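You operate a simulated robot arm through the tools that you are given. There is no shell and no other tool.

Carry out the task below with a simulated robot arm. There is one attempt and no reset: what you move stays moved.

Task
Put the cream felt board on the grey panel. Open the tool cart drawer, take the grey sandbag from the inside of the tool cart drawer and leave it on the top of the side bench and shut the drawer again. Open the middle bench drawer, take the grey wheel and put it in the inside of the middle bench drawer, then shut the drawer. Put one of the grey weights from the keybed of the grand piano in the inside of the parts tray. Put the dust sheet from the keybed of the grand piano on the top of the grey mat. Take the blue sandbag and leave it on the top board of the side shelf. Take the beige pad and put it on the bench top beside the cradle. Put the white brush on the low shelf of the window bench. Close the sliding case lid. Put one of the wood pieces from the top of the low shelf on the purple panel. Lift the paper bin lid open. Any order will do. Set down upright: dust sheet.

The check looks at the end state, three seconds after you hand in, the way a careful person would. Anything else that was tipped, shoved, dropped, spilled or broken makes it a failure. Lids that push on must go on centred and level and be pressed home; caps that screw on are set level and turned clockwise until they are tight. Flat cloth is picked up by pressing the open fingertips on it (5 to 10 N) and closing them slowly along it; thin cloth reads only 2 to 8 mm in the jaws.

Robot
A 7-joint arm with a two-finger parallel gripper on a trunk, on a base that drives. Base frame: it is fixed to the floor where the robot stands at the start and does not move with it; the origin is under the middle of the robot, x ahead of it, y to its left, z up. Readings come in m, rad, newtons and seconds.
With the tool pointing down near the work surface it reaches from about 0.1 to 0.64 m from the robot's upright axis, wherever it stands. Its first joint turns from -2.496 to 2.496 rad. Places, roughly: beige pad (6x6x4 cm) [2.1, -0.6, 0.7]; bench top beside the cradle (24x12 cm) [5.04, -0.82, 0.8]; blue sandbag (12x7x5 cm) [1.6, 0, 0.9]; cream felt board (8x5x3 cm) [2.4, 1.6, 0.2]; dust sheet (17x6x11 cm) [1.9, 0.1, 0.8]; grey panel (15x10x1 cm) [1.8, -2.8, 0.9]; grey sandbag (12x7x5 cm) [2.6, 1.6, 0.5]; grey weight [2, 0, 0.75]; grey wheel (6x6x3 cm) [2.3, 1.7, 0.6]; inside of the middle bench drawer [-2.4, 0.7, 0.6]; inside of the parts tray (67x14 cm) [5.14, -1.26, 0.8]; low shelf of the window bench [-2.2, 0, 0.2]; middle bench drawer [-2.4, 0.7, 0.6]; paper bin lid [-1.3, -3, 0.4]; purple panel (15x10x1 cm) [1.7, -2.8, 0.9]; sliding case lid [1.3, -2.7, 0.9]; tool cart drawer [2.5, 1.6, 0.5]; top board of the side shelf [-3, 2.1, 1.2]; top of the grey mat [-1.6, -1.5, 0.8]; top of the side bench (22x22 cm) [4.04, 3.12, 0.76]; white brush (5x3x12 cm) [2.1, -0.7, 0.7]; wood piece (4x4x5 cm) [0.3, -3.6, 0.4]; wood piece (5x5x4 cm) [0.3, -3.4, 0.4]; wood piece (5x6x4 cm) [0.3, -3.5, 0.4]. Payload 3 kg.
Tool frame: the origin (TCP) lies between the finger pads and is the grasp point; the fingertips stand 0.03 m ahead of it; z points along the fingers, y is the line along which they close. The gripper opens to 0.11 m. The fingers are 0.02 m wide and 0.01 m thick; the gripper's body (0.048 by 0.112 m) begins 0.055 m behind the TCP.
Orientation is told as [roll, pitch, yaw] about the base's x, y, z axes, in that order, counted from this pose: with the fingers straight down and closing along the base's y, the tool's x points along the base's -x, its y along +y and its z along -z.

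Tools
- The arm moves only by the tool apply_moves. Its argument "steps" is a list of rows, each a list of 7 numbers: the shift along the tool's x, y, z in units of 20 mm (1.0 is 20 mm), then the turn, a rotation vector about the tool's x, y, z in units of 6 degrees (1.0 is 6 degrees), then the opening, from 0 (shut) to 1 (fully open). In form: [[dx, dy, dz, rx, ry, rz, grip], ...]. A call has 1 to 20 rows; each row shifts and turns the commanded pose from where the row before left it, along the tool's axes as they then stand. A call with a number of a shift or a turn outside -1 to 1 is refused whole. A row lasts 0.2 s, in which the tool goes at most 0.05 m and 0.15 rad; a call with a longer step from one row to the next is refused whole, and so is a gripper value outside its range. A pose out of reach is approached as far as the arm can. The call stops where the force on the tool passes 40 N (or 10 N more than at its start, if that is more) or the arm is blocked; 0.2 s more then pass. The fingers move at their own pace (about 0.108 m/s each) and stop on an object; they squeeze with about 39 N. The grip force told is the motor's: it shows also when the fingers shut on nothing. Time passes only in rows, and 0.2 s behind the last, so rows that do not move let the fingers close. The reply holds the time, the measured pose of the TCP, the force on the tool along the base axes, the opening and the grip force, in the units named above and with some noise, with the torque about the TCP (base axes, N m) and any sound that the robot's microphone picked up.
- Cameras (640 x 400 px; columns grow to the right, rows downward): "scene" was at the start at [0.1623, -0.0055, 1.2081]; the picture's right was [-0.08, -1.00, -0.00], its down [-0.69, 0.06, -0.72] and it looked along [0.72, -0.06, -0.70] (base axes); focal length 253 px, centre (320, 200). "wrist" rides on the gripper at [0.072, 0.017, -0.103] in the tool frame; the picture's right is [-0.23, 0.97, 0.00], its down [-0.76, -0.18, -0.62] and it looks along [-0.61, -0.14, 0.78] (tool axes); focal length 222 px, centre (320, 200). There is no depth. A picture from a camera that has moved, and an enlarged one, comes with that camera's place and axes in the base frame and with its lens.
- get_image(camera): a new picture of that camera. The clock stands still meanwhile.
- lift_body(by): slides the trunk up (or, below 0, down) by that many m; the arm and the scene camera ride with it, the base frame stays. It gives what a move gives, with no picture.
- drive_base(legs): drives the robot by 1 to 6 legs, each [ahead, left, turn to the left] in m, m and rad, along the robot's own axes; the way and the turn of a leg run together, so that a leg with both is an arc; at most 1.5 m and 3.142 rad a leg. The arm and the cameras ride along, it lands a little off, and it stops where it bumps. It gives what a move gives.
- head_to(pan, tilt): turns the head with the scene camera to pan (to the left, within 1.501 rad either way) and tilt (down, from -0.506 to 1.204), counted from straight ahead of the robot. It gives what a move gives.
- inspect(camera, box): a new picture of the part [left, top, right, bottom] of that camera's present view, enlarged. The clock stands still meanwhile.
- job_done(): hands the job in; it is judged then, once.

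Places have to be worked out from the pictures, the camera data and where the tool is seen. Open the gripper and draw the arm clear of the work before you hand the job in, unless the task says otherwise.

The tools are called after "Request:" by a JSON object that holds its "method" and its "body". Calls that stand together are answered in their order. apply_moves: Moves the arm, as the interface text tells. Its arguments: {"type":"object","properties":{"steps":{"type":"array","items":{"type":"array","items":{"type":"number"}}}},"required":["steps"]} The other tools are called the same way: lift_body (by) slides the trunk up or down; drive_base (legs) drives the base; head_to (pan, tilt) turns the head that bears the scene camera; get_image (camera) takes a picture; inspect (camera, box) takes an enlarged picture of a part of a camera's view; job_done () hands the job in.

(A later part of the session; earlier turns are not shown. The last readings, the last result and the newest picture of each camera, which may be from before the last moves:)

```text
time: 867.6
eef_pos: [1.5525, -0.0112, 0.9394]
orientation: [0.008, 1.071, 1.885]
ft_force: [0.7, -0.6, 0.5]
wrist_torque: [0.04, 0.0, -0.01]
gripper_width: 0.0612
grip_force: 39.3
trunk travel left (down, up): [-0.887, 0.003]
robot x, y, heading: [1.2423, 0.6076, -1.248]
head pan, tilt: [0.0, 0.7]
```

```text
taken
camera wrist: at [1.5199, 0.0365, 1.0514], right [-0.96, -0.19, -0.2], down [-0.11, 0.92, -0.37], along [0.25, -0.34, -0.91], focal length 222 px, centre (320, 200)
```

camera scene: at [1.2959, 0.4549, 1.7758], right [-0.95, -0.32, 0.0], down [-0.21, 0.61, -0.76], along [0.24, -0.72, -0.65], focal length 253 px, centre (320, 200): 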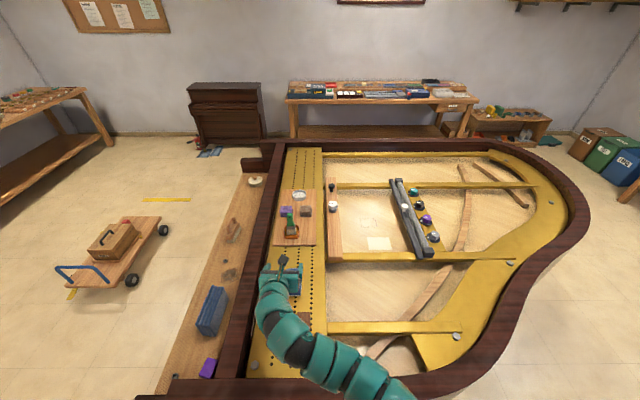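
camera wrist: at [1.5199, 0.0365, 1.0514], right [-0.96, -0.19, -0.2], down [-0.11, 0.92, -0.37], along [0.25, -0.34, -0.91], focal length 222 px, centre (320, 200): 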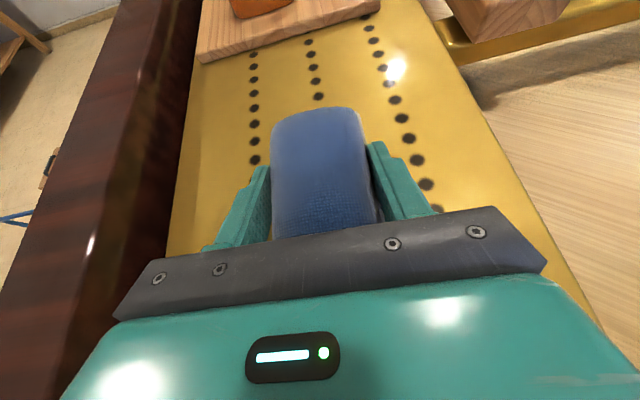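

The sandbag is held. Lifting over rim height and backing out.

Request:
{"method": "apply_moves", "body": {"steps": [[0.866, 0, -0.5, 0, 0, 0, 0], [0.866, 0, -0.5, 0, 0, 0, 0], [0.866, 0, -0.5, 0, 0, 0, 0], [0.866, 0, -0.5, 0, 0, 0, 0], [0.866, 0, -0.5, 0, 0, 0, 0], [0.866, 0, -0.5, 0, 0, 0, 0], [0.866, 0, -0.5, 0, 0, 0, 0], [0.5, 0, -0.3, 0, 0, 0, 0]]}}

Request:
{"method": "drive_base", "body": {"legs": [[-0.5, 0, 0]]}}

Request:
{"method": "get_image", "body": {"camera": "wrist"}}

Request:
{"method": "get_image", "body": {"camera": "scene"}}

```text
time: 869.5
eef_pos: [1.5516, -0.0092, 1.0912]
orientation: [0.009, 1.07, 1.887]
ft_force: [0.0, 0.6, -3.4]
wrist_torque: [0.01, 0.01, 0.01]
gripper_width: 0.0611
grip_force: 39.0
trunk travel left (down, up): [-0.887, 0.003]
robot x, y, heading: [1.2426, 0.6095, -1.247]
head pan, tilt: [0.0, 0.7]
```

```text
time: 872.4
eef_pos: [1.397, 0.4611, 1.0909]
orientation: [0.008, 1.074, 1.894]
ft_force: [0.0, 0.6, -4.3]
wrist_torque: [0.01, 0.02, -0.02]
gripper_width: 0.0611
grip_force: 39.2
trunk travel left (down, up): [-0.887, 0.003]
robot x, y, heading: [1.0851, 1.0784, -1.245]
head pan, tilt: [0.0, 0.7]
```

```text
taken
camera wrist: at [1.3642, 0.5093, 1.2033], right [-0.96, -0.2, -0.2], down [-0.11, 0.92, -0.37], along [0.25, -0.34, -0.91], focal length 222 px, centre (320, 200)
```

wrist: 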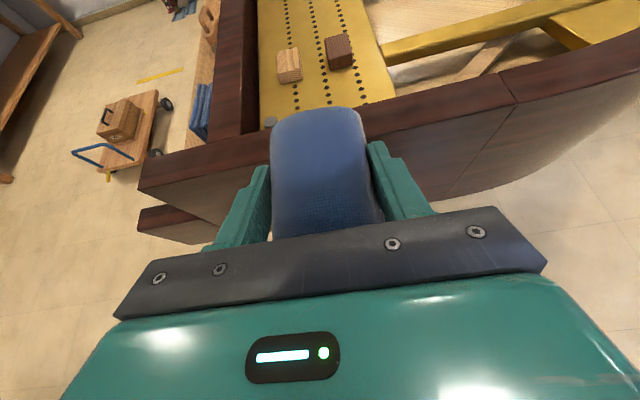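

```text
taken
camera scene: at [1.138, 0.9244, 1.7759], right [-0.95, -0.32, 0.0], down [-0.21, 0.61, -0.77], along [0.25, -0.72, -0.64], focal length 253 px, centre (320, 200)
```

scene: 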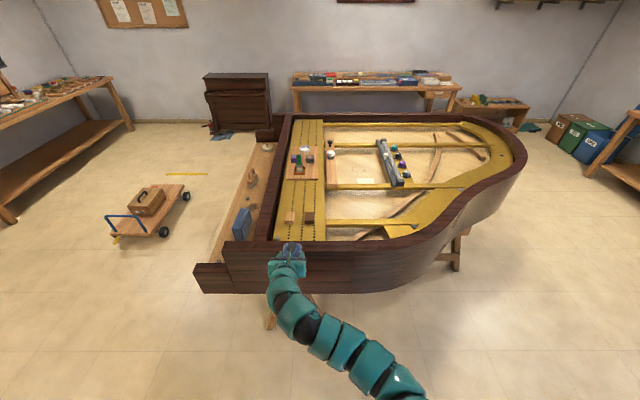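

Everything else on the piano is undisturbed. Driving west with the sandbag toward the side shelf.

Request:
{"method": "drive_base", "body": {"legs": [[0, 0, -1.565], [1.4, 0.25, 0], [1.2, 0, 0]]}}

Request:
{"method": "head_to", "body": {"pan": -0.7, "tilt": 0.4}}

Request:
{"method": "get_image", "body": {"camera": "scene"}}

```text
time: 888.1
eef_pos: [-1.837, -0.2373, 1.0787]
orientation: [0.01, 1.046, 0.317]
ft_force: [-0.9, 0.3, -3.2]
wrist_torque: [-0.02, -0.03, -0.01]
gripper_width: 0.0616
grip_force: 39.2
trunk travel left (down, up): [-0.887, 0.003]
robot x, y, heading: [-1.2146, 0.0711, -2.82]
head pan, tilt: [0.0, 0.7]
stopped in leg 3: the force on the tool passed its limit at 56 N (the readings are from after the stop); the commanded pose is now the measured one
```

```text
time: 889.2
eef_pos: [-1.8339, -0.2361, 1.0816]
orientation: [0.009, 1.05, 0.317]
ft_force: [0.3, -0.2, -3.5]
wrist_torque: [0.0, 0.0, 0.02]
gripper_width: 0.0614
grip_force: 38.9
trunk travel left (down, up): [-0.887, 0.003]
robot x, y, heading: [-1.2174, 0.0728, -2.825]
head pan, tilt: [-0.7, 0.4]
```

```text
taken
camera scene: at [-1.3795, 0.0813, 1.8027], right [0.37, 0.93, 0.0], down [0.36, -0.14, -0.92], along [-0.86, 0.34, -0.39], focal length 253 px, centre (320, 200)
```

scene: 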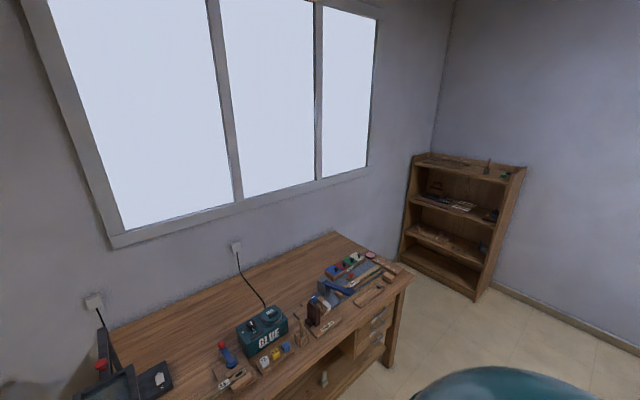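

The tool bumped something near the window bench's left end. I'll stop and look carefully at what it touched.

Request:
{"method": "get_image", "body": {"camera": "wrist"}}

Request:
{"method": "head_to", "body": {"pan": 0.0, "tilt": 0.6}}

Request:
{"method": "get_image", "body": {"camera": "scene"}}

Request:
{"method": "inspect", "body": {"camera": "scene", "box": [200, 100, 420, 300]}}

```text
taken
camera wrist: at [-1.7882, -0.204, 1.1953], right [-0.19, 0.96, -0.19], down [0.93, 0.11, -0.35], along [-0.32, -0.25, -0.92], focal length 222 px, centre (320, 200)
```

wrist: 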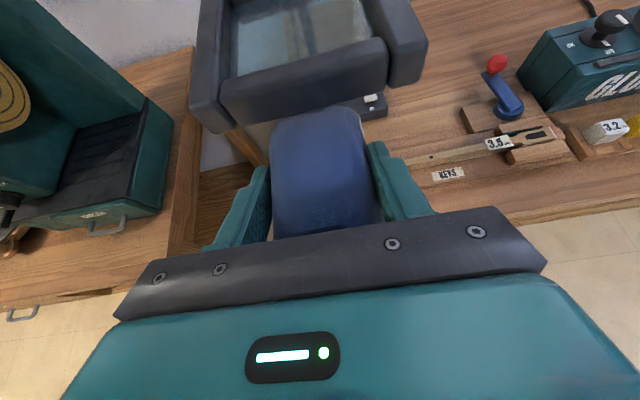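

```text
time: 890.3
eef_pos: [-1.834, -0.2364, 1.0823]
orientation: [0.01, 1.049, 0.314]
ft_force: [-0.1, -0.5, -3.2]
wrist_torque: [-0.01, 0.02, -0.01]
gripper_width: 0.0615
grip_force: 39.0
trunk travel left (down, up): [-0.887, 0.003]
robot x, y, heading: [-1.2159, 0.0693, -2.821]
head pan, tilt: [0.0, 0.6]
```

```text
taken
camera scene: at [-1.3778, 0.0192, 1.7845], right [-0.31, 0.95, 0.0], down [0.54, 0.18, -0.82], along [-0.78, -0.26, -0.57], focal length 253 px, centre (320, 200)
```

scene: 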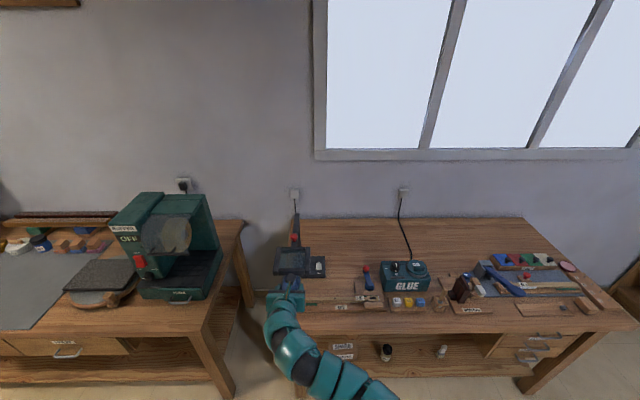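

```text
2.00 times, centred on (310, 200) of scene
camera zoom: at [-1.3778, 0.0192, 1.7845], right [-0.31, 0.95, 0.0], down [0.54, 0.18, -0.82], along [-0.78, -0.26, -0.57], focal length 506 px, centre (340, 200)
```

zoom: 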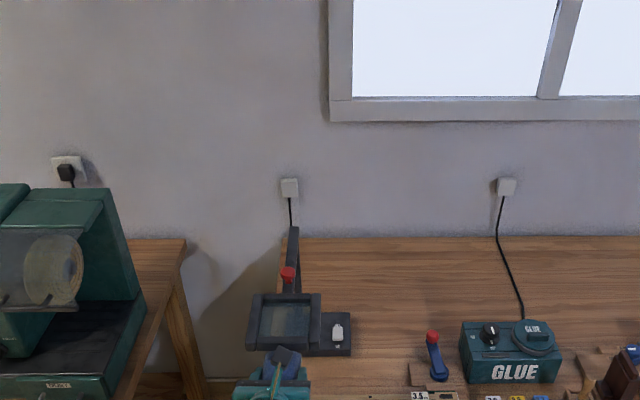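

The bag's end touched the front of the magnifier lamp's head; the lamp looks upright. I'll back off to the same spot where I photographed it earlier to compare.

Request:
{"method": "drive_base", "body": {"legs": [[-0.28, 0.195, 0.012]]}}

Request:
{"method": "get_image", "body": {"camera": "scene"}}

Request:
{"method": "inspect", "body": {"camera": "scene", "box": [300, 150, 420, 250]}}

```text
time: 892.5
eef_pos: [-1.4973, -0.3384, 1.0813]
orientation: [0.009, 1.052, 0.33]
ft_force: [0.1, -0.3, -4.3]
wrist_torque: [0.01, -0.01, 0.02]
gripper_width: 0.0613
grip_force: 39.2
trunk travel left (down, up): [-0.887, 0.003]
robot x, y, heading: [-0.8861, -0.0179, -2.811]
head pan, tilt: [0.0, 0.6]
```

```text
taken
camera scene: at [-1.0431, -0.0766, 1.7846], right [-0.33, 0.95, 0.0], down [0.53, 0.18, -0.83], along [-0.78, -0.27, -0.56], focal length 253 px, centre (320, 200)
```

scene: 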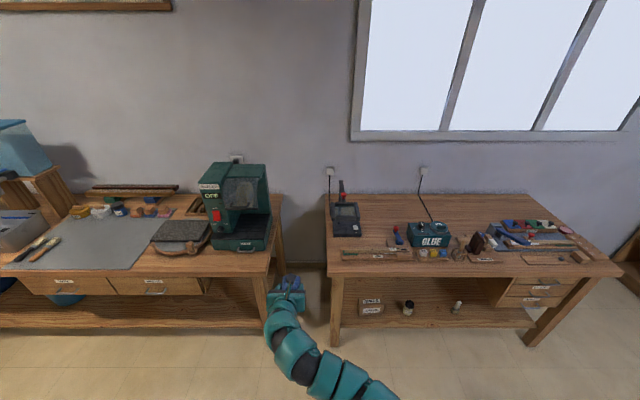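

```text
4.00 times, centred on (360, 200) of scene
camera zoom: at [-1.0431, -0.0766, 1.7846], right [-0.33, 0.95, 0.0], down [0.53, 0.18, -0.83], along [-0.78, -0.27, -0.56], focal length 1012 px, centre (160, 200)
```

zoom: 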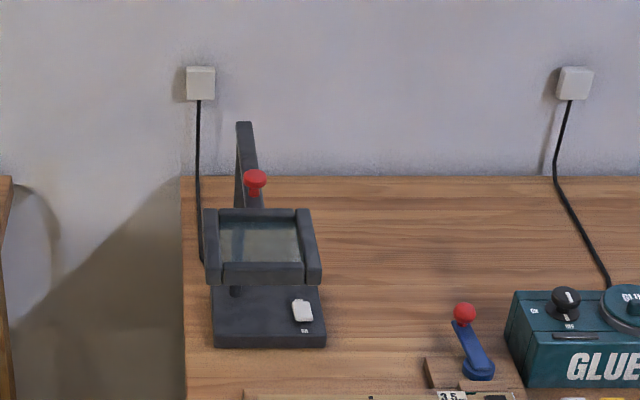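

Compared with my earlier picture, the lamp looks unmoved. Now I'll raise the tool to a steep pitch at shelf height here in the open, before moving on.

Request:
{"method": "apply_moves", "body": {"steps": [[0, 0, -0.5, 0, 1, 0, 0], [0, 0, -0.5, 0, 1, 0, 0], [0, 0, 0, 0, 0.8, 0, 0], [0.97, 0, -0.24, 0, 0, 0, 0], [0.97, 0, -0.24, 0, 0, 0, 0], [0.97, 0, -0.24, 0, 0, 0, 0], [0.97, 0, -0.24, 0, 0, 0, 0], [0.97, 0, -0.24, 0, 0, 0, 0], [0.97, 0, -0.24, 0, 0, 0, 0], [0.97, 0, -0.24, 0, 0, 0, 0], [0.97, 0, -0.24, 0, 0, 0, 0], [0.97, 0, -0.24, 0, 0, 0, 0]]}}

Request:
{"method": "get_image", "body": {"camera": "wrist"}}

```text
time: 895.1
eef_pos: [-1.478, -0.331, 1.2709]
orientation: [0.017, 1.343, 0.338]
ft_force: [0.0, 0.1, -3.8]
wrist_torque: [-0.02, -0.01, 0.01]
gripper_width: 0.0611
grip_force: 38.9
trunk travel left (down, up): [-0.887, 0.003]
robot x, y, heading: [-0.8865, -0.0247, -2.81]
head pan, tilt: [0.0, 0.6]
```

```text
taken
camera wrist: at [-1.4029, -0.2884, 1.3643], right [-0.26, 0.94, -0.22], down [0.79, 0.08, -0.6], along [-0.55, -0.33, -0.77], focal length 222 px, centre (320, 200)
```

wrist: 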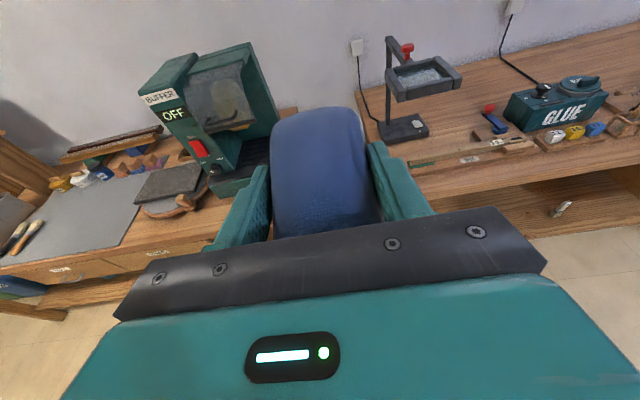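

Height and pitch are fine (1.27 m at 77°). Driving: right, forward, then right past the bench toward the corner shelf.

Request:
{"method": "drive_base", "body": {"legs": [[0, -0.75, 0], [0.38, 0, 0], [0, -1.1, 0]]}}

Request:
{"method": "head_to", "body": {"pan": -0.8, "tilt": 0.5}}

Request:
{"method": "get_image", "body": {"camera": "scene"}}

```text
time: 906.4
eef_pos: [-2.4386, 1.287, 1.2712]
orientation: [0.017, 1.342, 0.339]
ft_force: [-0.3, 0.8, -3.6]
wrist_torque: [0.0, -0.01, 0.04]
gripper_width: 0.0613
grip_force: 38.9
trunk travel left (down, up): [-0.887, 0.003]
robot x, y, heading: [-1.8428, 1.5938, -2.807]
head pan, tilt: [0.0, 0.6]
```

```text
time: 907.5
eef_pos: [-2.4374, 1.287, 1.2704]
orientation: [0.02, 1.342, 0.338]
ft_force: [0.4, -0.7, -3.8]
wrist_torque: [-0.01, -0.01, -0.01]
gripper_width: 0.0613
grip_force: 39.2
trunk travel left (down, up): [-0.887, 0.003]
robot x, y, heading: [-1.8442, 1.5951, -2.809]
head pan, tilt: [-0.799, 0.499]
```

```text
taken
camera scene: at [-2.002, 1.6111, 1.7936], right [0.45, 0.89, 0.0], down [0.43, -0.22, -0.88], along [-0.78, 0.4, -0.48], focal length 253 px, centre (320, 200)
```

scene: 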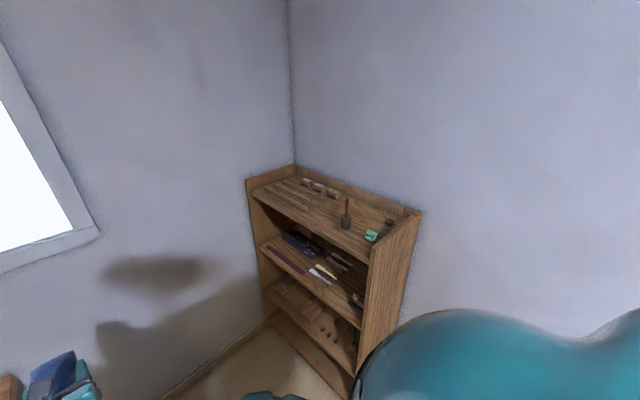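

The bookcase's back is against the north wall and its top holds several items. Zooming to find a free area.

Request:
{"method": "inspect", "body": {"camera": "scene", "box": [230, 150, 440, 290]}}

```text
2.86 times, centred on (335, 220) of scene
camera zoom: at [-2.002, 1.6111, 1.7936], right [0.45, 0.89, 0.0], down [0.43, -0.22, -0.88], along [-0.78, 0.4, -0.48], focal length 723 px, centre (277, 143)
```

zoom: 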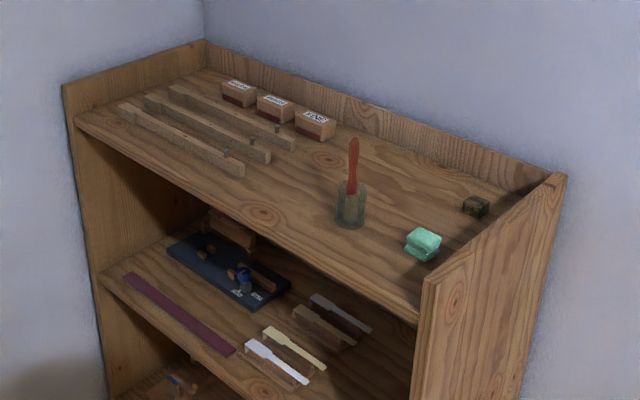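

There's a free patch between the rods and the brush pot, centred at about (−2.825, 2.05). I'll turn to face the shelf, retract a little so I don't cross its side panel, then slide left.

Request:
{"method": "apply_moves", "body": {"steps": [[-0.225, 0, -0.974, 0, 0, 0, 0], [-0.225, 0, -0.974, 0, 0, 0, 0], [-0.225, 0, -0.974, 0, 0, 0, 0], [-0.225, 0, -0.974, 0, 0, 0, 0], [-0.225, 0, -0.974, 0, 0, 0, 0], [-0.225, 0, -0.974, 0, 0, 0, 0]]}}

Request:
{"method": "drive_base", "body": {"legs": [[0, 0, -1.57]]}}

Request:
{"method": "head_to", "body": {"pan": 0.4, "tilt": 0.5}}

Request:
{"method": "get_image", "body": {"camera": "scene"}}

```text
time: 909.0
eef_pos: [-2.3233, 1.3254, 1.2695]
orientation: [0.025, 1.343, 0.346]
ft_force: [-0.1, -0.6, -2.8]
wrist_torque: [0.02, -0.03, -0.04]
gripper_width: 0.0611
grip_force: 38.6
trunk travel left (down, up): [-0.887, 0.003]
robot x, y, heading: [-1.8442, 1.594, -2.809]
head pan, tilt: [-0.799, 0.499]
```

```text
time: 913.1
eef_pos: [-2.1217, 2.0692, 1.2693]
orientation: [0.02, 1.341, -1.218]
ft_force: [0.8, -0.2, -3.4]
wrist_torque: [0.0, 0.01, -0.02]
gripper_width: 0.0612
grip_force: 38.6
trunk travel left (down, up): [-0.887, 0.003]
robot x, y, heading: [-1.8404, 1.5954, 1.918]
head pan, tilt: [-0.799, 0.499]
```

```text
time: 914.5
eef_pos: [-2.1216, 2.0696, 1.2695]
orientation: [0.022, 1.342, -1.215]
ft_force: [-0.5, -0.2, -2.9]
wrist_torque: [-0.03, -0.04, -0.01]
gripper_width: 0.0611
grip_force: 38.2
trunk travel left (down, up): [-0.887, 0.003]
robot x, y, heading: [-1.8444, 1.5958, 1.914]
head pan, tilt: [0.4, 0.499]
```

```text
taken
camera scene: at [-1.9334, 1.7389, 1.7936], right [0.74, 0.68, 0.0], down [0.32, -0.35, -0.88], along [-0.59, 0.65, -0.48], focal length 253 px, centre (320, 200)
```

scene: 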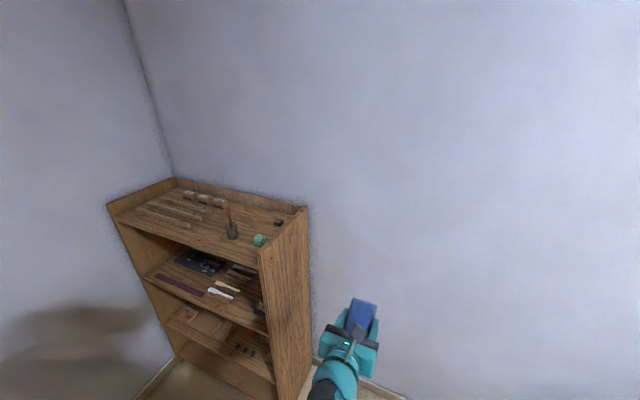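

The bag is right of the bookcase now. I'll retract 4 cm more for clearance and slide left in front of it.

Request:
{"method": "apply_moves", "body": {"steps": [[-0.225, 0, -0.974, 0, 0, 0, 0], [-0.225, 0, -0.974, 0, 0, 0, 0]]}}

Request:
{"method": "drive_base", "body": {"legs": [[0, 0.67, -0.01]]}}

Request:
{"method": "head_to", "body": {"pan": 0.0, "tilt": 0.6}}

Request:
{"method": "get_image", "body": {"camera": "scene"}}

Request:
{"method": "get_image", "body": {"camera": "wrist"}}

```text
time: 915.1
eef_pos: [-2.1089, 2.0298, 1.269]
orientation: [0.019, 1.344, -1.216]
ft_force: [0.1, -0.7, -3.2]
wrist_torque: [-0.02, -0.01, 0.02]
gripper_width: 0.0617
grip_force: 39.1
trunk travel left (down, up): [-0.887, 0.003]
robot x, y, heading: [-1.8486, 1.5969, 1.913]
head pan, tilt: [0.4, 0.499]
```

```text
time: 918.8
eef_pos: [-2.7313, 1.8096, 1.2677]
orientation: [0.021, 1.342, -1.223]
ft_force: [0.4, 0.6, -3.7]
wrist_torque: [-0.02, 0.0, -0.03]
gripper_width: 0.0611
grip_force: 39.1
trunk travel left (down, up): [-0.887, 0.003]
robot x, y, heading: [-2.4718, 1.3742, 1.908]
head pan, tilt: [0.4, 0.499]
```

```text
time: 919.7
eef_pos: [-2.7319, 1.8087, 1.2682]
orientation: [0.02, 1.342, -1.223]
ft_force: [0.6, 0.6, -3.2]
wrist_torque: [-0.04, 0.04, -0.01]
gripper_width: 0.0611
grip_force: 39.2
trunk travel left (down, up): [-0.887, 0.003]
robot x, y, heading: [-2.4699, 1.3744, 1.912]
head pan, tilt: [0.0, 0.6]
```

```text
taken
camera scene: at [-2.5259, 1.5325, 1.7845], right [0.94, 0.33, 0.0], down [0.19, -0.53, -0.83], along [-0.28, 0.78, -0.56], focal length 253 px, centre (320, 200)
```

scene: 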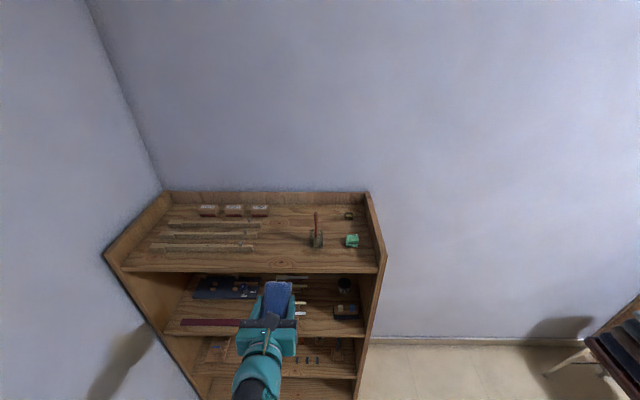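

```text
taken
camera wrist: at [-2.6883, 1.7354, 1.3625], right [0.94, 0.27, -0.22], down [0.09, -0.79, -0.6], along [-0.33, 0.55, -0.77], focal length 222 px, centre (320, 200)
```

wrist: 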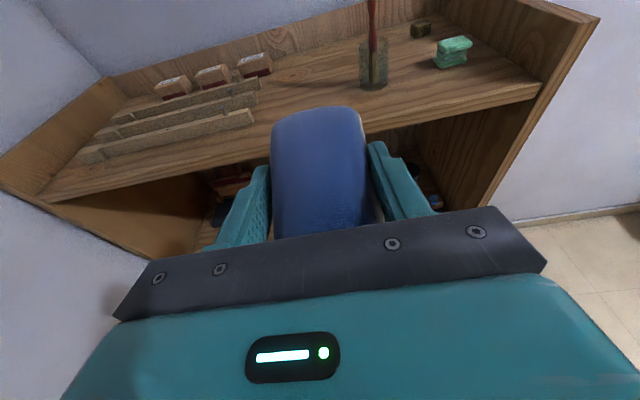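

The free patch between rods and pot is clear in the wrist view; target centre ≈(−2.825, 2.029). I'll raise 1.5 cm, drive forward 13 cm, and check.

Request:
{"method": "apply_moves", "body": {"steps": [[0.75, -0.64, -0.17, 0, 0, 0, 0]]}}

Request:
{"method": "drive_base", "body": {"legs": [[0.13, 0, 0]]}}

Request:
{"method": "get_image", "body": {"camera": "wrist"}}

Request:
{"method": "get_image", "body": {"camera": "scene"}}

```text
time: 920.1
eef_pos: [-2.7448, 1.8049, 1.2842]
orientation: [0.027, 1.341, -1.214]
ft_force: [-0.3, -0.6, -4.4]
wrist_torque: [-0.02, -0.04, 0.0]
gripper_width: 0.0612
grip_force: 39.4
trunk travel left (down, up): [-0.887, 0.003]
robot x, y, heading: [-2.4697, 1.3733, 1.912]
head pan, tilt: [0.0, 0.6]
```

```text
time: 921.4
eef_pos: [-2.7854, 1.9278, 1.2838]
orientation: [0.022, 1.34, -1.222]
ft_force: [-0.7, 0.0, -2.7]
wrist_torque: [0.01, -0.01, -0.01]
gripper_width: 0.0611
grip_force: 39.0
trunk travel left (down, up): [-0.887, 0.003]
robot x, y, heading: [-2.5128, 1.4909, 1.912]
head pan, tilt: [0.0, 0.6]
```

```text
taken
camera wrist: at [-2.7429, 1.8533, 1.3772], right [0.94, 0.26, -0.22], down [0.09, -0.79, -0.6], along [-0.33, 0.55, -0.77], focal length 222 px, centre (320, 200)
```

wrist: 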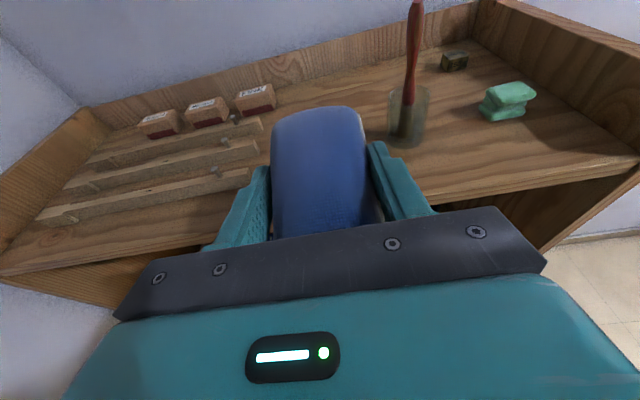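

```text
taken
camera scene: at [-2.5684, 1.6545, 1.7843], right [0.94, 0.33, 0.0], down [0.19, -0.53, -0.82], along [-0.27, 0.78, -0.57], focal length 253 px, centre (320, 200)
```

scene: 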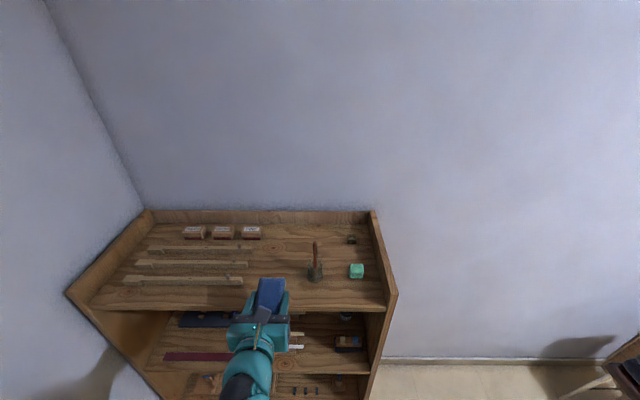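

Aligned between rods and pot. Moving the arm forward 11 cm over the board.

Request:
{"method": "apply_moves", "body": {"steps": [[0.225, 0, 0.974, 0, 0, 0, 0], [0.225, 0, 0.974, 0, 0, 0, 0], [0.225, 0, 0.974, 0, 0, 0, 0], [0.225, 0, 0.974, 0, 0, 0, 0], [0.225, 0, 0.974, 0, 0, 0, 0], [0.11, 0, 0.49, 0, 0, 0, 0]]}}

Request:
{"method": "get_image", "body": {"camera": "wrist"}}

Request:
{"method": "inspect", "body": {"camera": "scene", "box": [180, 200, 400, 340]}}

```text
time: 922.8
eef_pos: [-2.8202, 2.0324, 1.2824]
orientation: [0.019, 1.343, -1.228]
ft_force: [0.6, 0.8, -4.3]
wrist_torque: [-0.01, 0.0, -0.01]
gripper_width: 0.0609
grip_force: 39.1
trunk travel left (down, up): [-0.887, 0.003]
robot x, y, heading: [-2.5151, 1.4918, 1.91]
head pan, tilt: [0.0, 0.6]
```

```text
taken
camera wrist: at [-2.7767, 1.9581, 1.3765], right [0.94, 0.26, -0.22], down [0.08, -0.79, -0.6], along [-0.33, 0.55, -0.77], focal length 222 px, centre (320, 200)
```

wrist: 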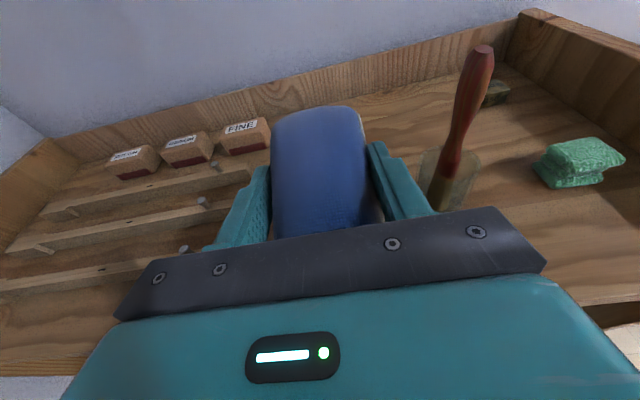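

```text
2.86 times, centred on (290, 270) of scene
camera zoom: at [-2.5678, 1.6532, 1.7844], right [0.94, 0.33, 0.0], down [0.19, -0.53, -0.82], along [-0.27, 0.78, -0.57], focal length 723 px, centre (406, 0)
```

zoom: 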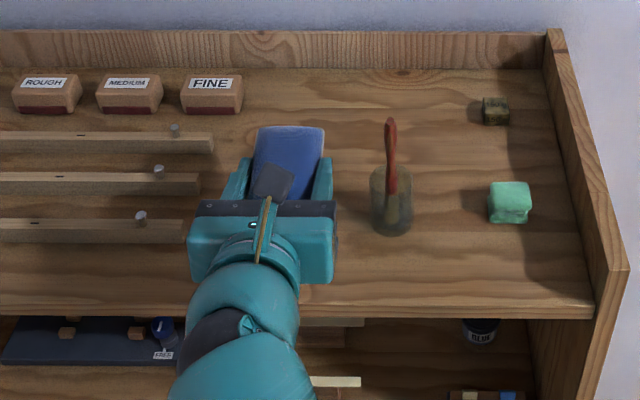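

Clearances to rods and pot look fine. Lowering to contact in small steps.

Request:
{"method": "apply_moves", "body": {"steps": [[-0.73, 0, 0.17, 0, 0, 0, 0], [-0.5, 0, 0.11, 0, 0, 0, 0], [-0.25, 0, 0.06, 0, 0, 0, 0], [-0.2, 0, 0.05, 0, 0, 0, 0], [-0.2, 0, 0.05, 0, 0, 0, 0]]}}

```text
time: 924.0
eef_pos: [-2.8211, 2.0313, 1.246]
orientation: [0.018, 1.342, -1.226]
ft_force: [0.2, 0.8, -3.0]
wrist_torque: [-0.04, -0.01, 0.01]
gripper_width: 0.0614
grip_force: 39.4
trunk travel left (down, up): [-0.887, 0.003]
robot x, y, heading: [-2.5123, 1.4931, 1.911]
head pan, tilt: [0.0, 0.6]
```

Request:
{"method": "apply_moves", "body": {"steps": [[-0.2, 0, 0.05, 0, 0, 0, 0], [-0.2, 0, 0.05, 0, 0, 0, 0], [-0.2, 0, 0.05, 0, 0, 0, 0], [-0.2, 0, 0.05, 0, 0, 0, 0]]}}

Request:
{"method": "get_image", "body": {"camera": "wrist"}}

```text
time: 925.0
eef_pos: [-2.8199, 2.0303, 1.2289]
orientation: [0.026, 1.342, -1.219]
ft_force: [-0.1, -0.3, -4.1]
wrist_torque: [-0.05, 0.01, 0.0]
gripper_width: 0.0612
grip_force: 39.6
trunk travel left (down, up): [-0.887, 0.003]
robot x, y, heading: [-2.5091, 1.4939, 1.909]
head pan, tilt: [0.0, 0.6]
```

```text
taken
camera wrist: at [-2.7774, 1.9566, 1.3224], right [0.94, 0.27, -0.22], down [0.09, -0.79, -0.6], along [-0.33, 0.55, -0.77], focal length 222 px, centre (320, 200)
```

wrist: 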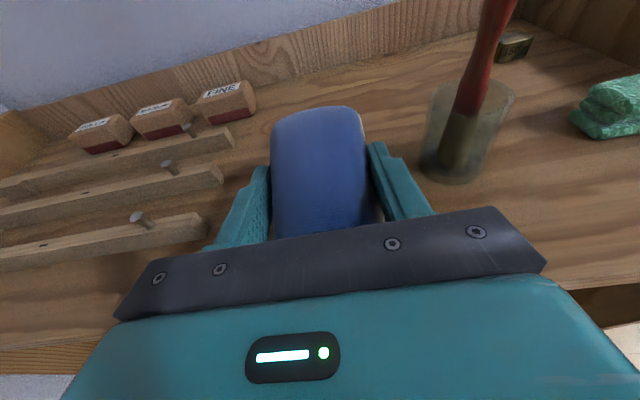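

Still no contact; the board is a bit lower than assumed. Continuing down.

Request:
{"method": "apply_moves", "body": {"steps": [[-0.25, 0, 0.06, 0, 0, 0, 0], [-0.25, 0, 0.06, 0, 0, 0, 0], [-0.2, 0, 0.05, 0, 0, 0, 0], [-0.2, 0, 0.05, 0, 0, 0, 0], [-0.2, 0, 0.05, 0, 0, 0, 0], [-0.2, 0, 0.05, 0, 0, 0, 0]]}}

Request:
{"method": "get_image", "body": {"camera": "wrist"}}

```text
time: 926.4
eef_pos: [-2.8198, 2.031, 1.2047]
orientation: [0.015, 1.349, -1.229]
ft_force: [-5.1, 13.3, 32.5]
wrist_torque: [-0.8, -1.08, 0.27]
gripper_width: 0.0616
grip_force: 39.1
trunk travel left (down, up): [-0.887, 0.003]
robot x, y, heading: [-2.5141, 1.4923, 1.907]
head pan, tilt: [0.0, 0.6]
```

```text
taken
camera wrist: at [-2.7771, 1.9568, 1.2974], right [0.94, 0.26, -0.22], down [0.08, -0.79, -0.61], along [-0.33, 0.55, -0.77], focal length 222 px, centre (320, 200)
```

wrist: 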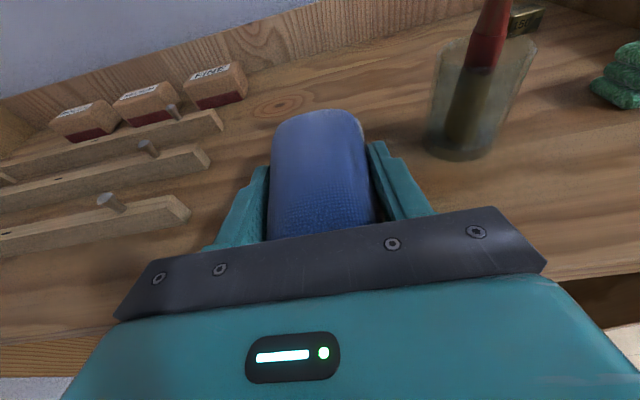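

Contact with the board. Opening gently so the bag settles flat, then retreating straight back.

Request:
{"method": "apply_moves", "body": {"steps": [[0.1, 0, -0.02, 0, 0, 0, 0], [0, 0, 0, 0, 0, 0, 0.6], [0, 0, 0, 0, 0, 0, 0.68], [0, 0, 0, 0, 0, 0, 0.72], [0, 0, 0, 0, 0, 0, 0.72]]}}

Request:
{"method": "get_image", "body": {"camera": "wrist"}}

```text
time: 927.6
eef_pos: [-2.8208, 2.031, 1.2046]
orientation: [0.022, 1.343, -1.223]
ft_force: [-0.1, -0.1, 0.5]
wrist_torque: [0.02, 0.01, -0.03]
gripper_width: 0.0791
grip_force: 0.1
trunk travel left (down, up): [-0.887, 0.003]
robot x, y, heading: [-2.5096, 1.489, 1.907]
head pan, tilt: [0.0, 0.6]
```

```text
taken
camera wrist: at [-2.7777, 1.9564, 1.2974], right [0.94, 0.26, -0.22], down [0.09, -0.79, -0.6], along [-0.33, 0.55, -0.77], focal length 222 px, centre (320, 200)
```

wrist: 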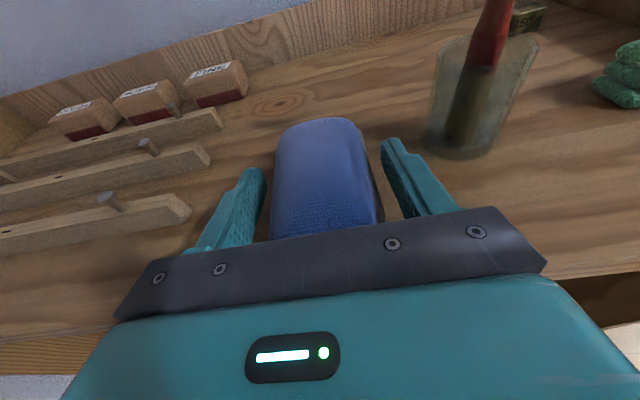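

The bag lies flat. Retracting.

Request:
{"method": "apply_moves", "body": {"steps": [[-0.225, 0, -0.974, 0, 0, 0, 0.72], [-0.225, 0, -0.974, 0, 0, 0, 0.72], [-0.225, 0, -0.974, 0, 0, 0, 0.72], [-0.225, 0, -0.974, 0, 0, 0, 0.72], [-0.225, 0, -0.974, 0, 0, 0, 0.72], [0.3, 0, -0.9, 0, 0, 0, 0.72], [0.3, 0, -0.9, 0, 0, 0, 0.72], [0.3, 0, -0.9, 0, 0, 0, 0.72]]}}

Request:
{"method": "get_image", "body": {"camera": "wrist"}}

Request:
{"method": "get_image", "body": {"camera": "scene"}}

```text
time: 929.4
eef_pos: [-2.7722, 1.892, 1.2361]
orientation: [0.022, 1.344, -1.222]
ft_force: [-0.5, 0.4, -0.5]
wrist_torque: [-0.01, 0.0, -0.02]
gripper_width: 0.0792
grip_force: 0.0
trunk travel left (down, up): [-0.887, 0.003]
robot x, y, heading: [-2.5123, 1.4916, 1.906]
head pan, tilt: [0.0, 0.6]
```

```text
taken
camera wrist: at [-2.7296, 1.8174, 1.3275], right [0.94, 0.26, -0.22], down [0.08, -0.79, -0.6], along [-0.33, 0.55, -0.77], focal length 222 px, centre (320, 200)
```

wrist: 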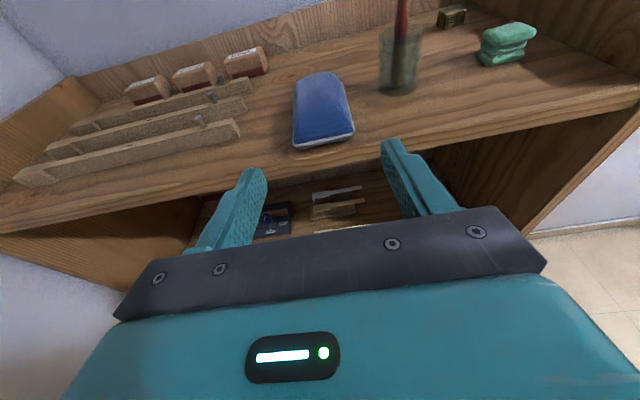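

```text
taken
camera scene: at [-2.5675, 1.6517, 1.7846], right [0.94, 0.33, 0.0], down [0.19, -0.53, -0.83], along [-0.27, 0.78, -0.56], focal length 253 px, centre (320, 200)
```

scene: 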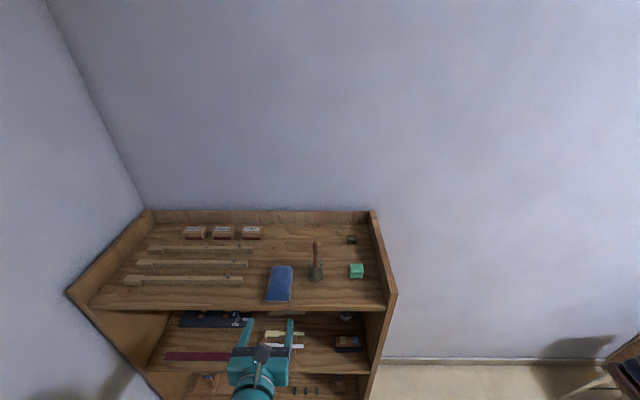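

The sandbag sits on the side shelf's top board. Last item: the dust sheet. I'll retract, move clear of the shelf, and return to the keybed.

Request:
{"method": "apply_moves", "body": {"steps": [[-0.225, 0, -0.974, 0, 0, 0, 0.72], [-0.225, 0, -0.974, 0, 0, 0, 0.72], [-0.225, 0, -0.974, 0, 0, 0, 0.72]]}}

Request:
{"method": "drive_base", "body": {"legs": [[0, -0.68, 0], [-1.0, 0, 0], [-0.88, 0, 0], [0, 0, -1.574]]}}

Request:
{"method": "get_image", "body": {"camera": "scene"}}

```text
time: 930.2
eef_pos: [-2.7527, 1.8324, 1.2348]
orientation: [0.025, 1.342, -1.221]
ft_force: [-0.1, 0.4, -0.3]
wrist_torque: [0.0, 0.0, 0.02]
gripper_width: 0.0792
grip_force: 0.1
trunk travel left (down, up): [-0.887, 0.003]
robot x, y, heading: [-2.5104, 1.4925, 1.908]
head pan, tilt: [0.0, 0.6]
```

```text
time: 946.8
eef_pos: [-0.8884, 0.1968, 1.2343]
orientation: [0.022, 1.341, -2.781]
ft_force: [0.0, -0.1, 0.7]
wrist_torque: [-0.01, 0.03, 0.01]
gripper_width: 0.079
grip_force: 0.0
trunk travel left (down, up): [-0.887, 0.003]
robot x, y, heading: [-1.222, -0.0474, 0.348]
head pan, tilt: [0.0, 0.6]
```

```text
taken
camera scene: at [-1.0673, 0.0097, 1.7846], right [0.34, -0.94, 0.0], down [-0.53, -0.19, -0.83], along [0.78, 0.28, -0.56], focal length 253 px, centre (320, 200)
```

scene: 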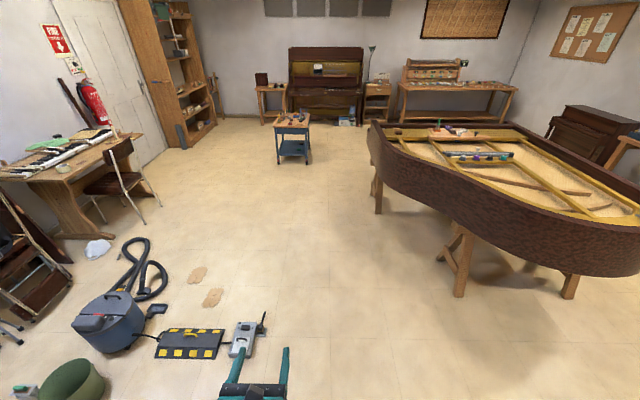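

Clear ahead. I'll bring the tool down to vertical, then set the roll so the fingers close front-to-back for the dust sheet.

Request:
{"method": "apply_moves", "body": {"steps": [[-0.86, 0, 0.71, 0, 0, 0, 0.9], [-0.86, 0, 0.71, 0, 0, 0, 0.9], [-0.86, 0, 0.71, 0, 0, 0, 0.9], [-0.86, 0, 0.71, 0, 0, 0, 0.9], [-0.86, 0, 0.71, 0, 0, 0, 0.9], [-0.86, 0, 0.71, 0, 0, 0, 0.9], [-0.86, 0, 0.71, 0, 0, 0, 0.9], [-0.5, 0, 0.4, 0, -1, 0, 1], [-0.4, 0, 0.3, 0, -1, 0, 1], [-0.3, 0, 0.3, 0, -1, 0, 1], [-0.3, 0, 0.3, 0, -1, 0, 1], [0, 0, 0.3, 0, -1, 0, 1], [0, 0, 0, 0, -1, 0, 1], [0, 0, 0, 0, -1, 0, 1], [0, 0, 0, 0, -1, 0, 1], [0, 0, 0, 0, -1, 0, 1], [0, 0, 0, 0, -1, 0, 1], [0, 0, 0, 0, -1, 0, 1], [0, 0, 0, 0, -1, 0, 1], [0, 0, 0, 0, -0.8, 0, 1]]}}

Request:
{"method": "apply_moves", "body": {"steps": [[0, 0, 0, 0, 0, 1, 1], [0, 0, 0, 0, 0, 1, 1], [0, 0, 0, 0, 0, 1, 1], [0, 0, 0, 0, 0, 1, 1], [0, 0, 0, 0, 0, 1, 1], [0, 0, 0, 0, 0, 1, 1], [0, 0, 0, 0, 0, 1, 1], [0, 0, 0, 0, 0, 1, 1], [0, 0, 0, 0, 0, 1, 1], [0, 0, 0, 0, 0, 1, 1], [0, 0, 0, 0, 0, 1, 1], [0, 0, 0, 0, 0, 1, 1], [0, 0, 0, 0, 0, 1, 1], [0, 0, 0, 0, 0, 1, 1], [0, 0, 0, 0, 0, 1, 1]]}}

```text
time: 951.0
eef_pos: [-0.8044, 0.2252, 1.0539]
orientation: [0.005, 0.002, -2.802]
ft_force: [1.1, 1.2, -0.3]
wrist_torque: [0.01, 0.02, 0.02]
gripper_width: 0.11
grip_force: 0.0
trunk travel left (down, up): [-0.887, 0.003]
robot x, y, heading: [-1.2246, -0.0513, 0.35]
head pan, tilt: [0.0, 0.6]
```

```text
time: 954.2
eef_pos: [-0.8041, 0.2253, 1.0526]
orientation: [-0.001, 0.005, 1.907]
ft_force: [-0.4, -0.4, -0.4]
wrist_torque: [0.0, -0.03, 0.02]
gripper_width: 0.1099
grip_force: 0.1
trunk travel left (down, up): [-0.887, 0.003]
robot x, y, heading: [-1.2271, -0.0485, 0.352]
head pan, tilt: [0.0, 0.6]
```

Tool set. Driving east along the piano and around to the keybed.

Request:
{"method": "drive_base", "body": {"legs": [[1.4, 0, -0.02], [1.4, 0, 0], [0.4, 0, 0]]}}

Request:
{"method": "drive_base", "body": {"legs": [[0.42, -0.44, 0], [0, -0.4, 0]]}}

Request:
{"method": "drive_base", "body": {"legs": [[0, 0, 3.14]]}}

Request:
{"method": "head_to", "body": {"pan": 0.0, "tilt": 0.8}}

Request:
{"method": "get_image", "body": {"camera": "scene"}}

Request:
{"method": "get_image", "body": {"camera": "wrist"}}

```text
time: 970.1
eef_pos: [2.287, 1.2675, 1.0522]
orientation: [-0.001, 0.005, 1.881]
ft_force: [0.3, 0.0, -0.4]
wrist_torque: [0.02, 0.03, -0.01]
gripper_width: 0.1101
grip_force: 0.1
trunk travel left (down, up): [-0.887, 0.003]
robot x, y, heading: [1.8565, 1.0008, 0.324]
head pan, tilt: [0.0, 0.6]
```

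```text
time: 975.7
eef_pos: [2.961, 0.6083, 1.053]
orientation: [-0.001, 0.006, 1.894]
ft_force: [0.0, -0.4, -0.4]
wrist_torque: [0.03, 0.0, 0.01]
gripper_width: 0.1099
grip_force: 0.1
trunk travel left (down, up): [-0.887, 0.003]
robot x, y, heading: [2.5316, 0.342, 0.335]
head pan, tilt: [0.0, 0.6]
```

```text
time: 983.3
eef_pos: [2.0921, 0.1023, 1.0533]
orientation: [-0.002, 0.004, -1.312]
ft_force: [-0.7, -0.7, 0.8]
wrist_torque: [0.04, 0.02, -0.02]
gripper_width: 0.1097
grip_force: 0.1
trunk travel left (down, up): [-0.887, 0.003]
robot x, y, heading: [2.5378, 0.3404, -2.877]
head pan, tilt: [0.0, 0.6]
```

```text
time: 984.0
eef_pos: [2.0924, 0.1011, 1.0531]
orientation: [-0.002, 0.005, -1.314]
ft_force: [0.0, 0.1, -0.1]
wrist_torque: [-0.01, 0.02, -0.03]
gripper_width: 0.1097
grip_force: 0.1
trunk travel left (down, up): [-0.887, 0.003]
robot x, y, heading: [2.5312, 0.342, -2.87]
head pan, tilt: [0.0, 0.799]
```

```text
taken
camera scene: at [2.3801, 0.2999, 1.7677], right [-0.27, 0.96, 0.0], down [0.69, 0.19, -0.7], along [-0.67, -0.19, -0.72], focal length 253 px, centre (320, 200)
```

scene: 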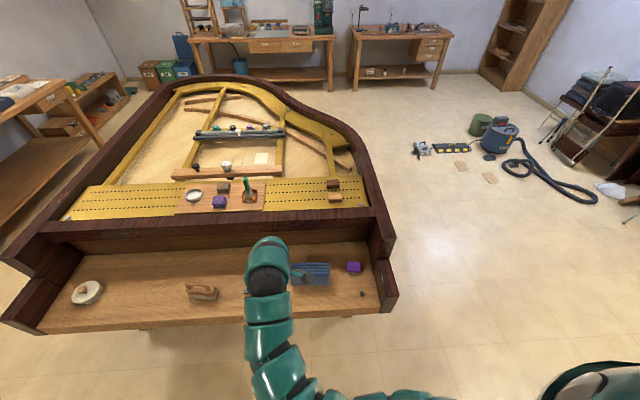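

```text
taken
camera wrist: at [2.0909, 0.1765, 1.1556], right [1.0, 0.03, 0.0], down [0.02, -0.78, 0.62], along [0.02, -0.62, -0.78], focal length 222 px, centre (320, 200)
```

wrist: 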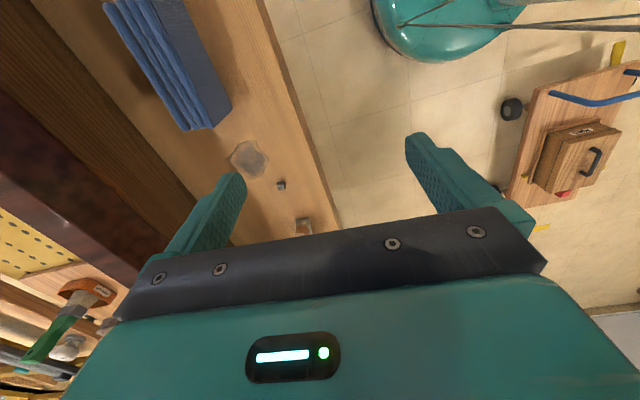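

The dust sheet's top centre is about (1.895, 0.114), its long axis along the keybed. I'll drive 8 cm closer and square up, then position above it.

Request:
{"method": "drive_base", "body": {"legs": [[0.08, 0, 0.06]]}}

Request:
{"method": "inspect", "body": {"camera": "scene", "box": [230, 220, 420, 350]}}

```text
time: 985.0
eef_pos: [2.0293, 0.0521, 1.0531]
orientation: [0.0, 0.004, -1.252]
ft_force: [-0.8, -0.3, 0.2]
wrist_torque: [0.01, 0.01, 0.03]
gripper_width: 0.11
grip_force: 0.1
trunk travel left (down, up): [-0.887, 0.003]
robot x, y, heading: [2.4573, 0.3211, -2.815]
head pan, tilt: [0.0, 0.799]
```

```text
3.08 times, centred on (325, 285) of scene
camera zoom: at [2.3045, 0.2666, 1.7675], right [-0.32, 0.95, 0.0], down [0.68, 0.23, -0.7], along [-0.66, -0.22, -0.72], focal length 778 px, centre (305, -62)
```

zoom: 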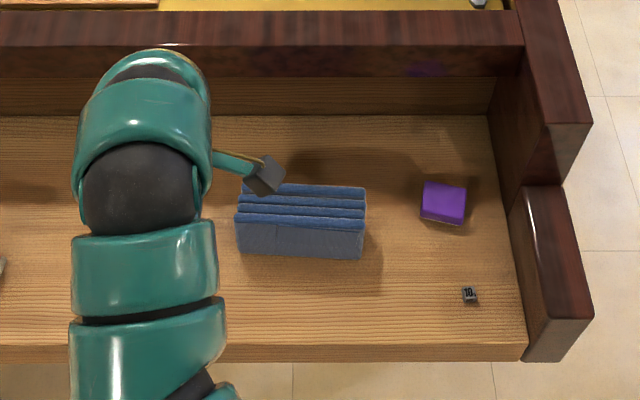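

The sheet's top face is centred at about (1.887, 0.122). Lowering the trunk 10 cm and moving over it.

Request:
{"method": "lift_body", "body": {"by": -0.1}}

Request:
{"method": "apply_moves", "body": {"steps": [[1, -1, 0, 0, 0, 0.28, 1], [1, -1, 0, 0, 0, 0, 1], [1, -1, 0, 0, 0, 0, 1], [1, -1, 0, 0, 0, 0, 1], [1, -1, 0, 0, 0, 0, 1], [0.55, -0.66, 0, 0, 0, 0, 1]]}}

Request:
{"method": "get_image", "body": {"camera": "wrist"}}

Request:
{"method": "inspect", "body": {"camera": "scene", "box": [230, 220, 420, 350]}}

```text
time: 986.4
eef_pos: [2.0307, 0.0526, 0.9531]
orientation: [-0.001, 0.003, -1.254]
ft_force: [-0.2, 1.0, 0.5]
wrist_torque: [0.0, 0.0, -0.02]
gripper_width: 0.11
grip_force: 0.0
trunk travel left (down, up): [-0.787, 0.103]
robot x, y, heading: [2.4595, 0.3163, -2.818]
head pan, tilt: [0.0, 0.799]
```

```text
time: 987.8
eef_pos: [1.8881, 0.1282, 0.9522]
orientation: [-0.001, 0.004, -1.283]
ft_force: [-0.2, 0.0, 0.6]
wrist_torque: [0.0, 0.02, 0.0]
gripper_width: 0.1104
grip_force: 0.1
trunk travel left (down, up): [-0.787, 0.103]
robot x, y, heading: [2.4574, 0.318, -2.815]
head pan, tilt: [0.0, 0.799]
```

```text
taken
camera wrist: at [1.8845, 0.2018, 1.0557], right [1.0, 0.06, 0.0], down [0.05, -0.78, 0.62], along [0.03, -0.62, -0.78], focal length 222 px, centre (320, 200)
```

wrist: 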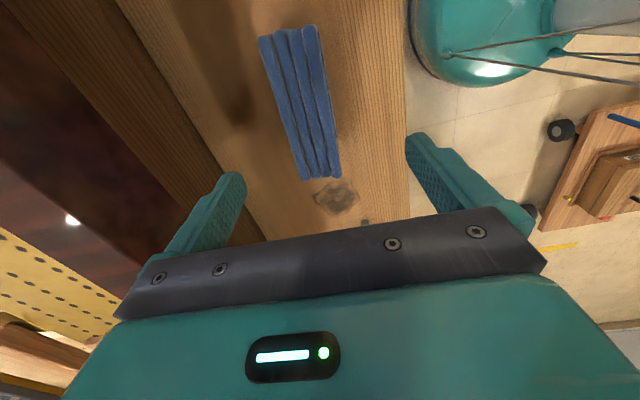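

```text
3.08 times, centred on (325, 285) of scene
camera zoom: at [2.3059, 0.2675, 1.6676], right [-0.32, 0.95, 0.0], down [0.68, 0.23, -0.7], along [-0.66, -0.22, -0.72], focal length 778 px, centre (305, -62)
```

zoom: 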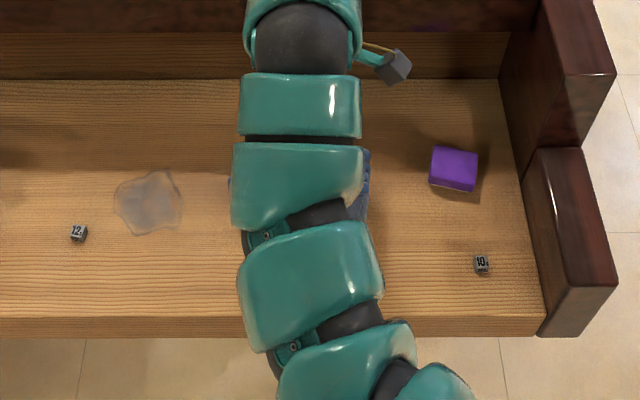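

The sheet is about 5 cm thick and centred near (1.874, 0.1225). Small correction, then descend around it.

Request:
{"method": "apply_moves", "body": {"steps": [[-0.1, -0.7, 0, 0, 0, 0.34, 1], [0, 0, 1, 0, 0, 0, 1], [0, 0, 1, 0, 0, 0, 1], [0, 0, 1, 0, 0, 0, 1], [0, 0, 1, 0, 0, 0, 1]]}}

Request:
{"method": "get_image", "body": {"camera": "wrist"}}

```text
time: 989.0
eef_pos: [1.8782, 0.1201, 0.872]
orientation: [-0.002, 0.005, -1.318]
ft_force: [-0.2, -0.2, -0.1]
wrist_torque: [0.0, 0.01, 0.03]
gripper_width: 0.1096
grip_force: 0.1
trunk travel left (down, up): [-0.787, 0.103]
robot x, y, heading: [2.4591, 0.3173, -2.812]
head pan, tilt: [0.0, 0.799]
```

```text
taken
camera wrist: at [1.8767, 0.1949, 0.9754], right [1.0, 0.02, 0.0], down [0.02, -0.78, 0.62], along [0.01, -0.62, -0.78], focal length 222 px, centre (320, 200)
```

wrist: 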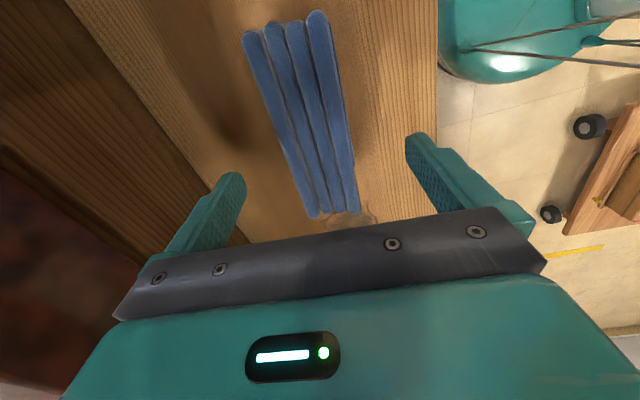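

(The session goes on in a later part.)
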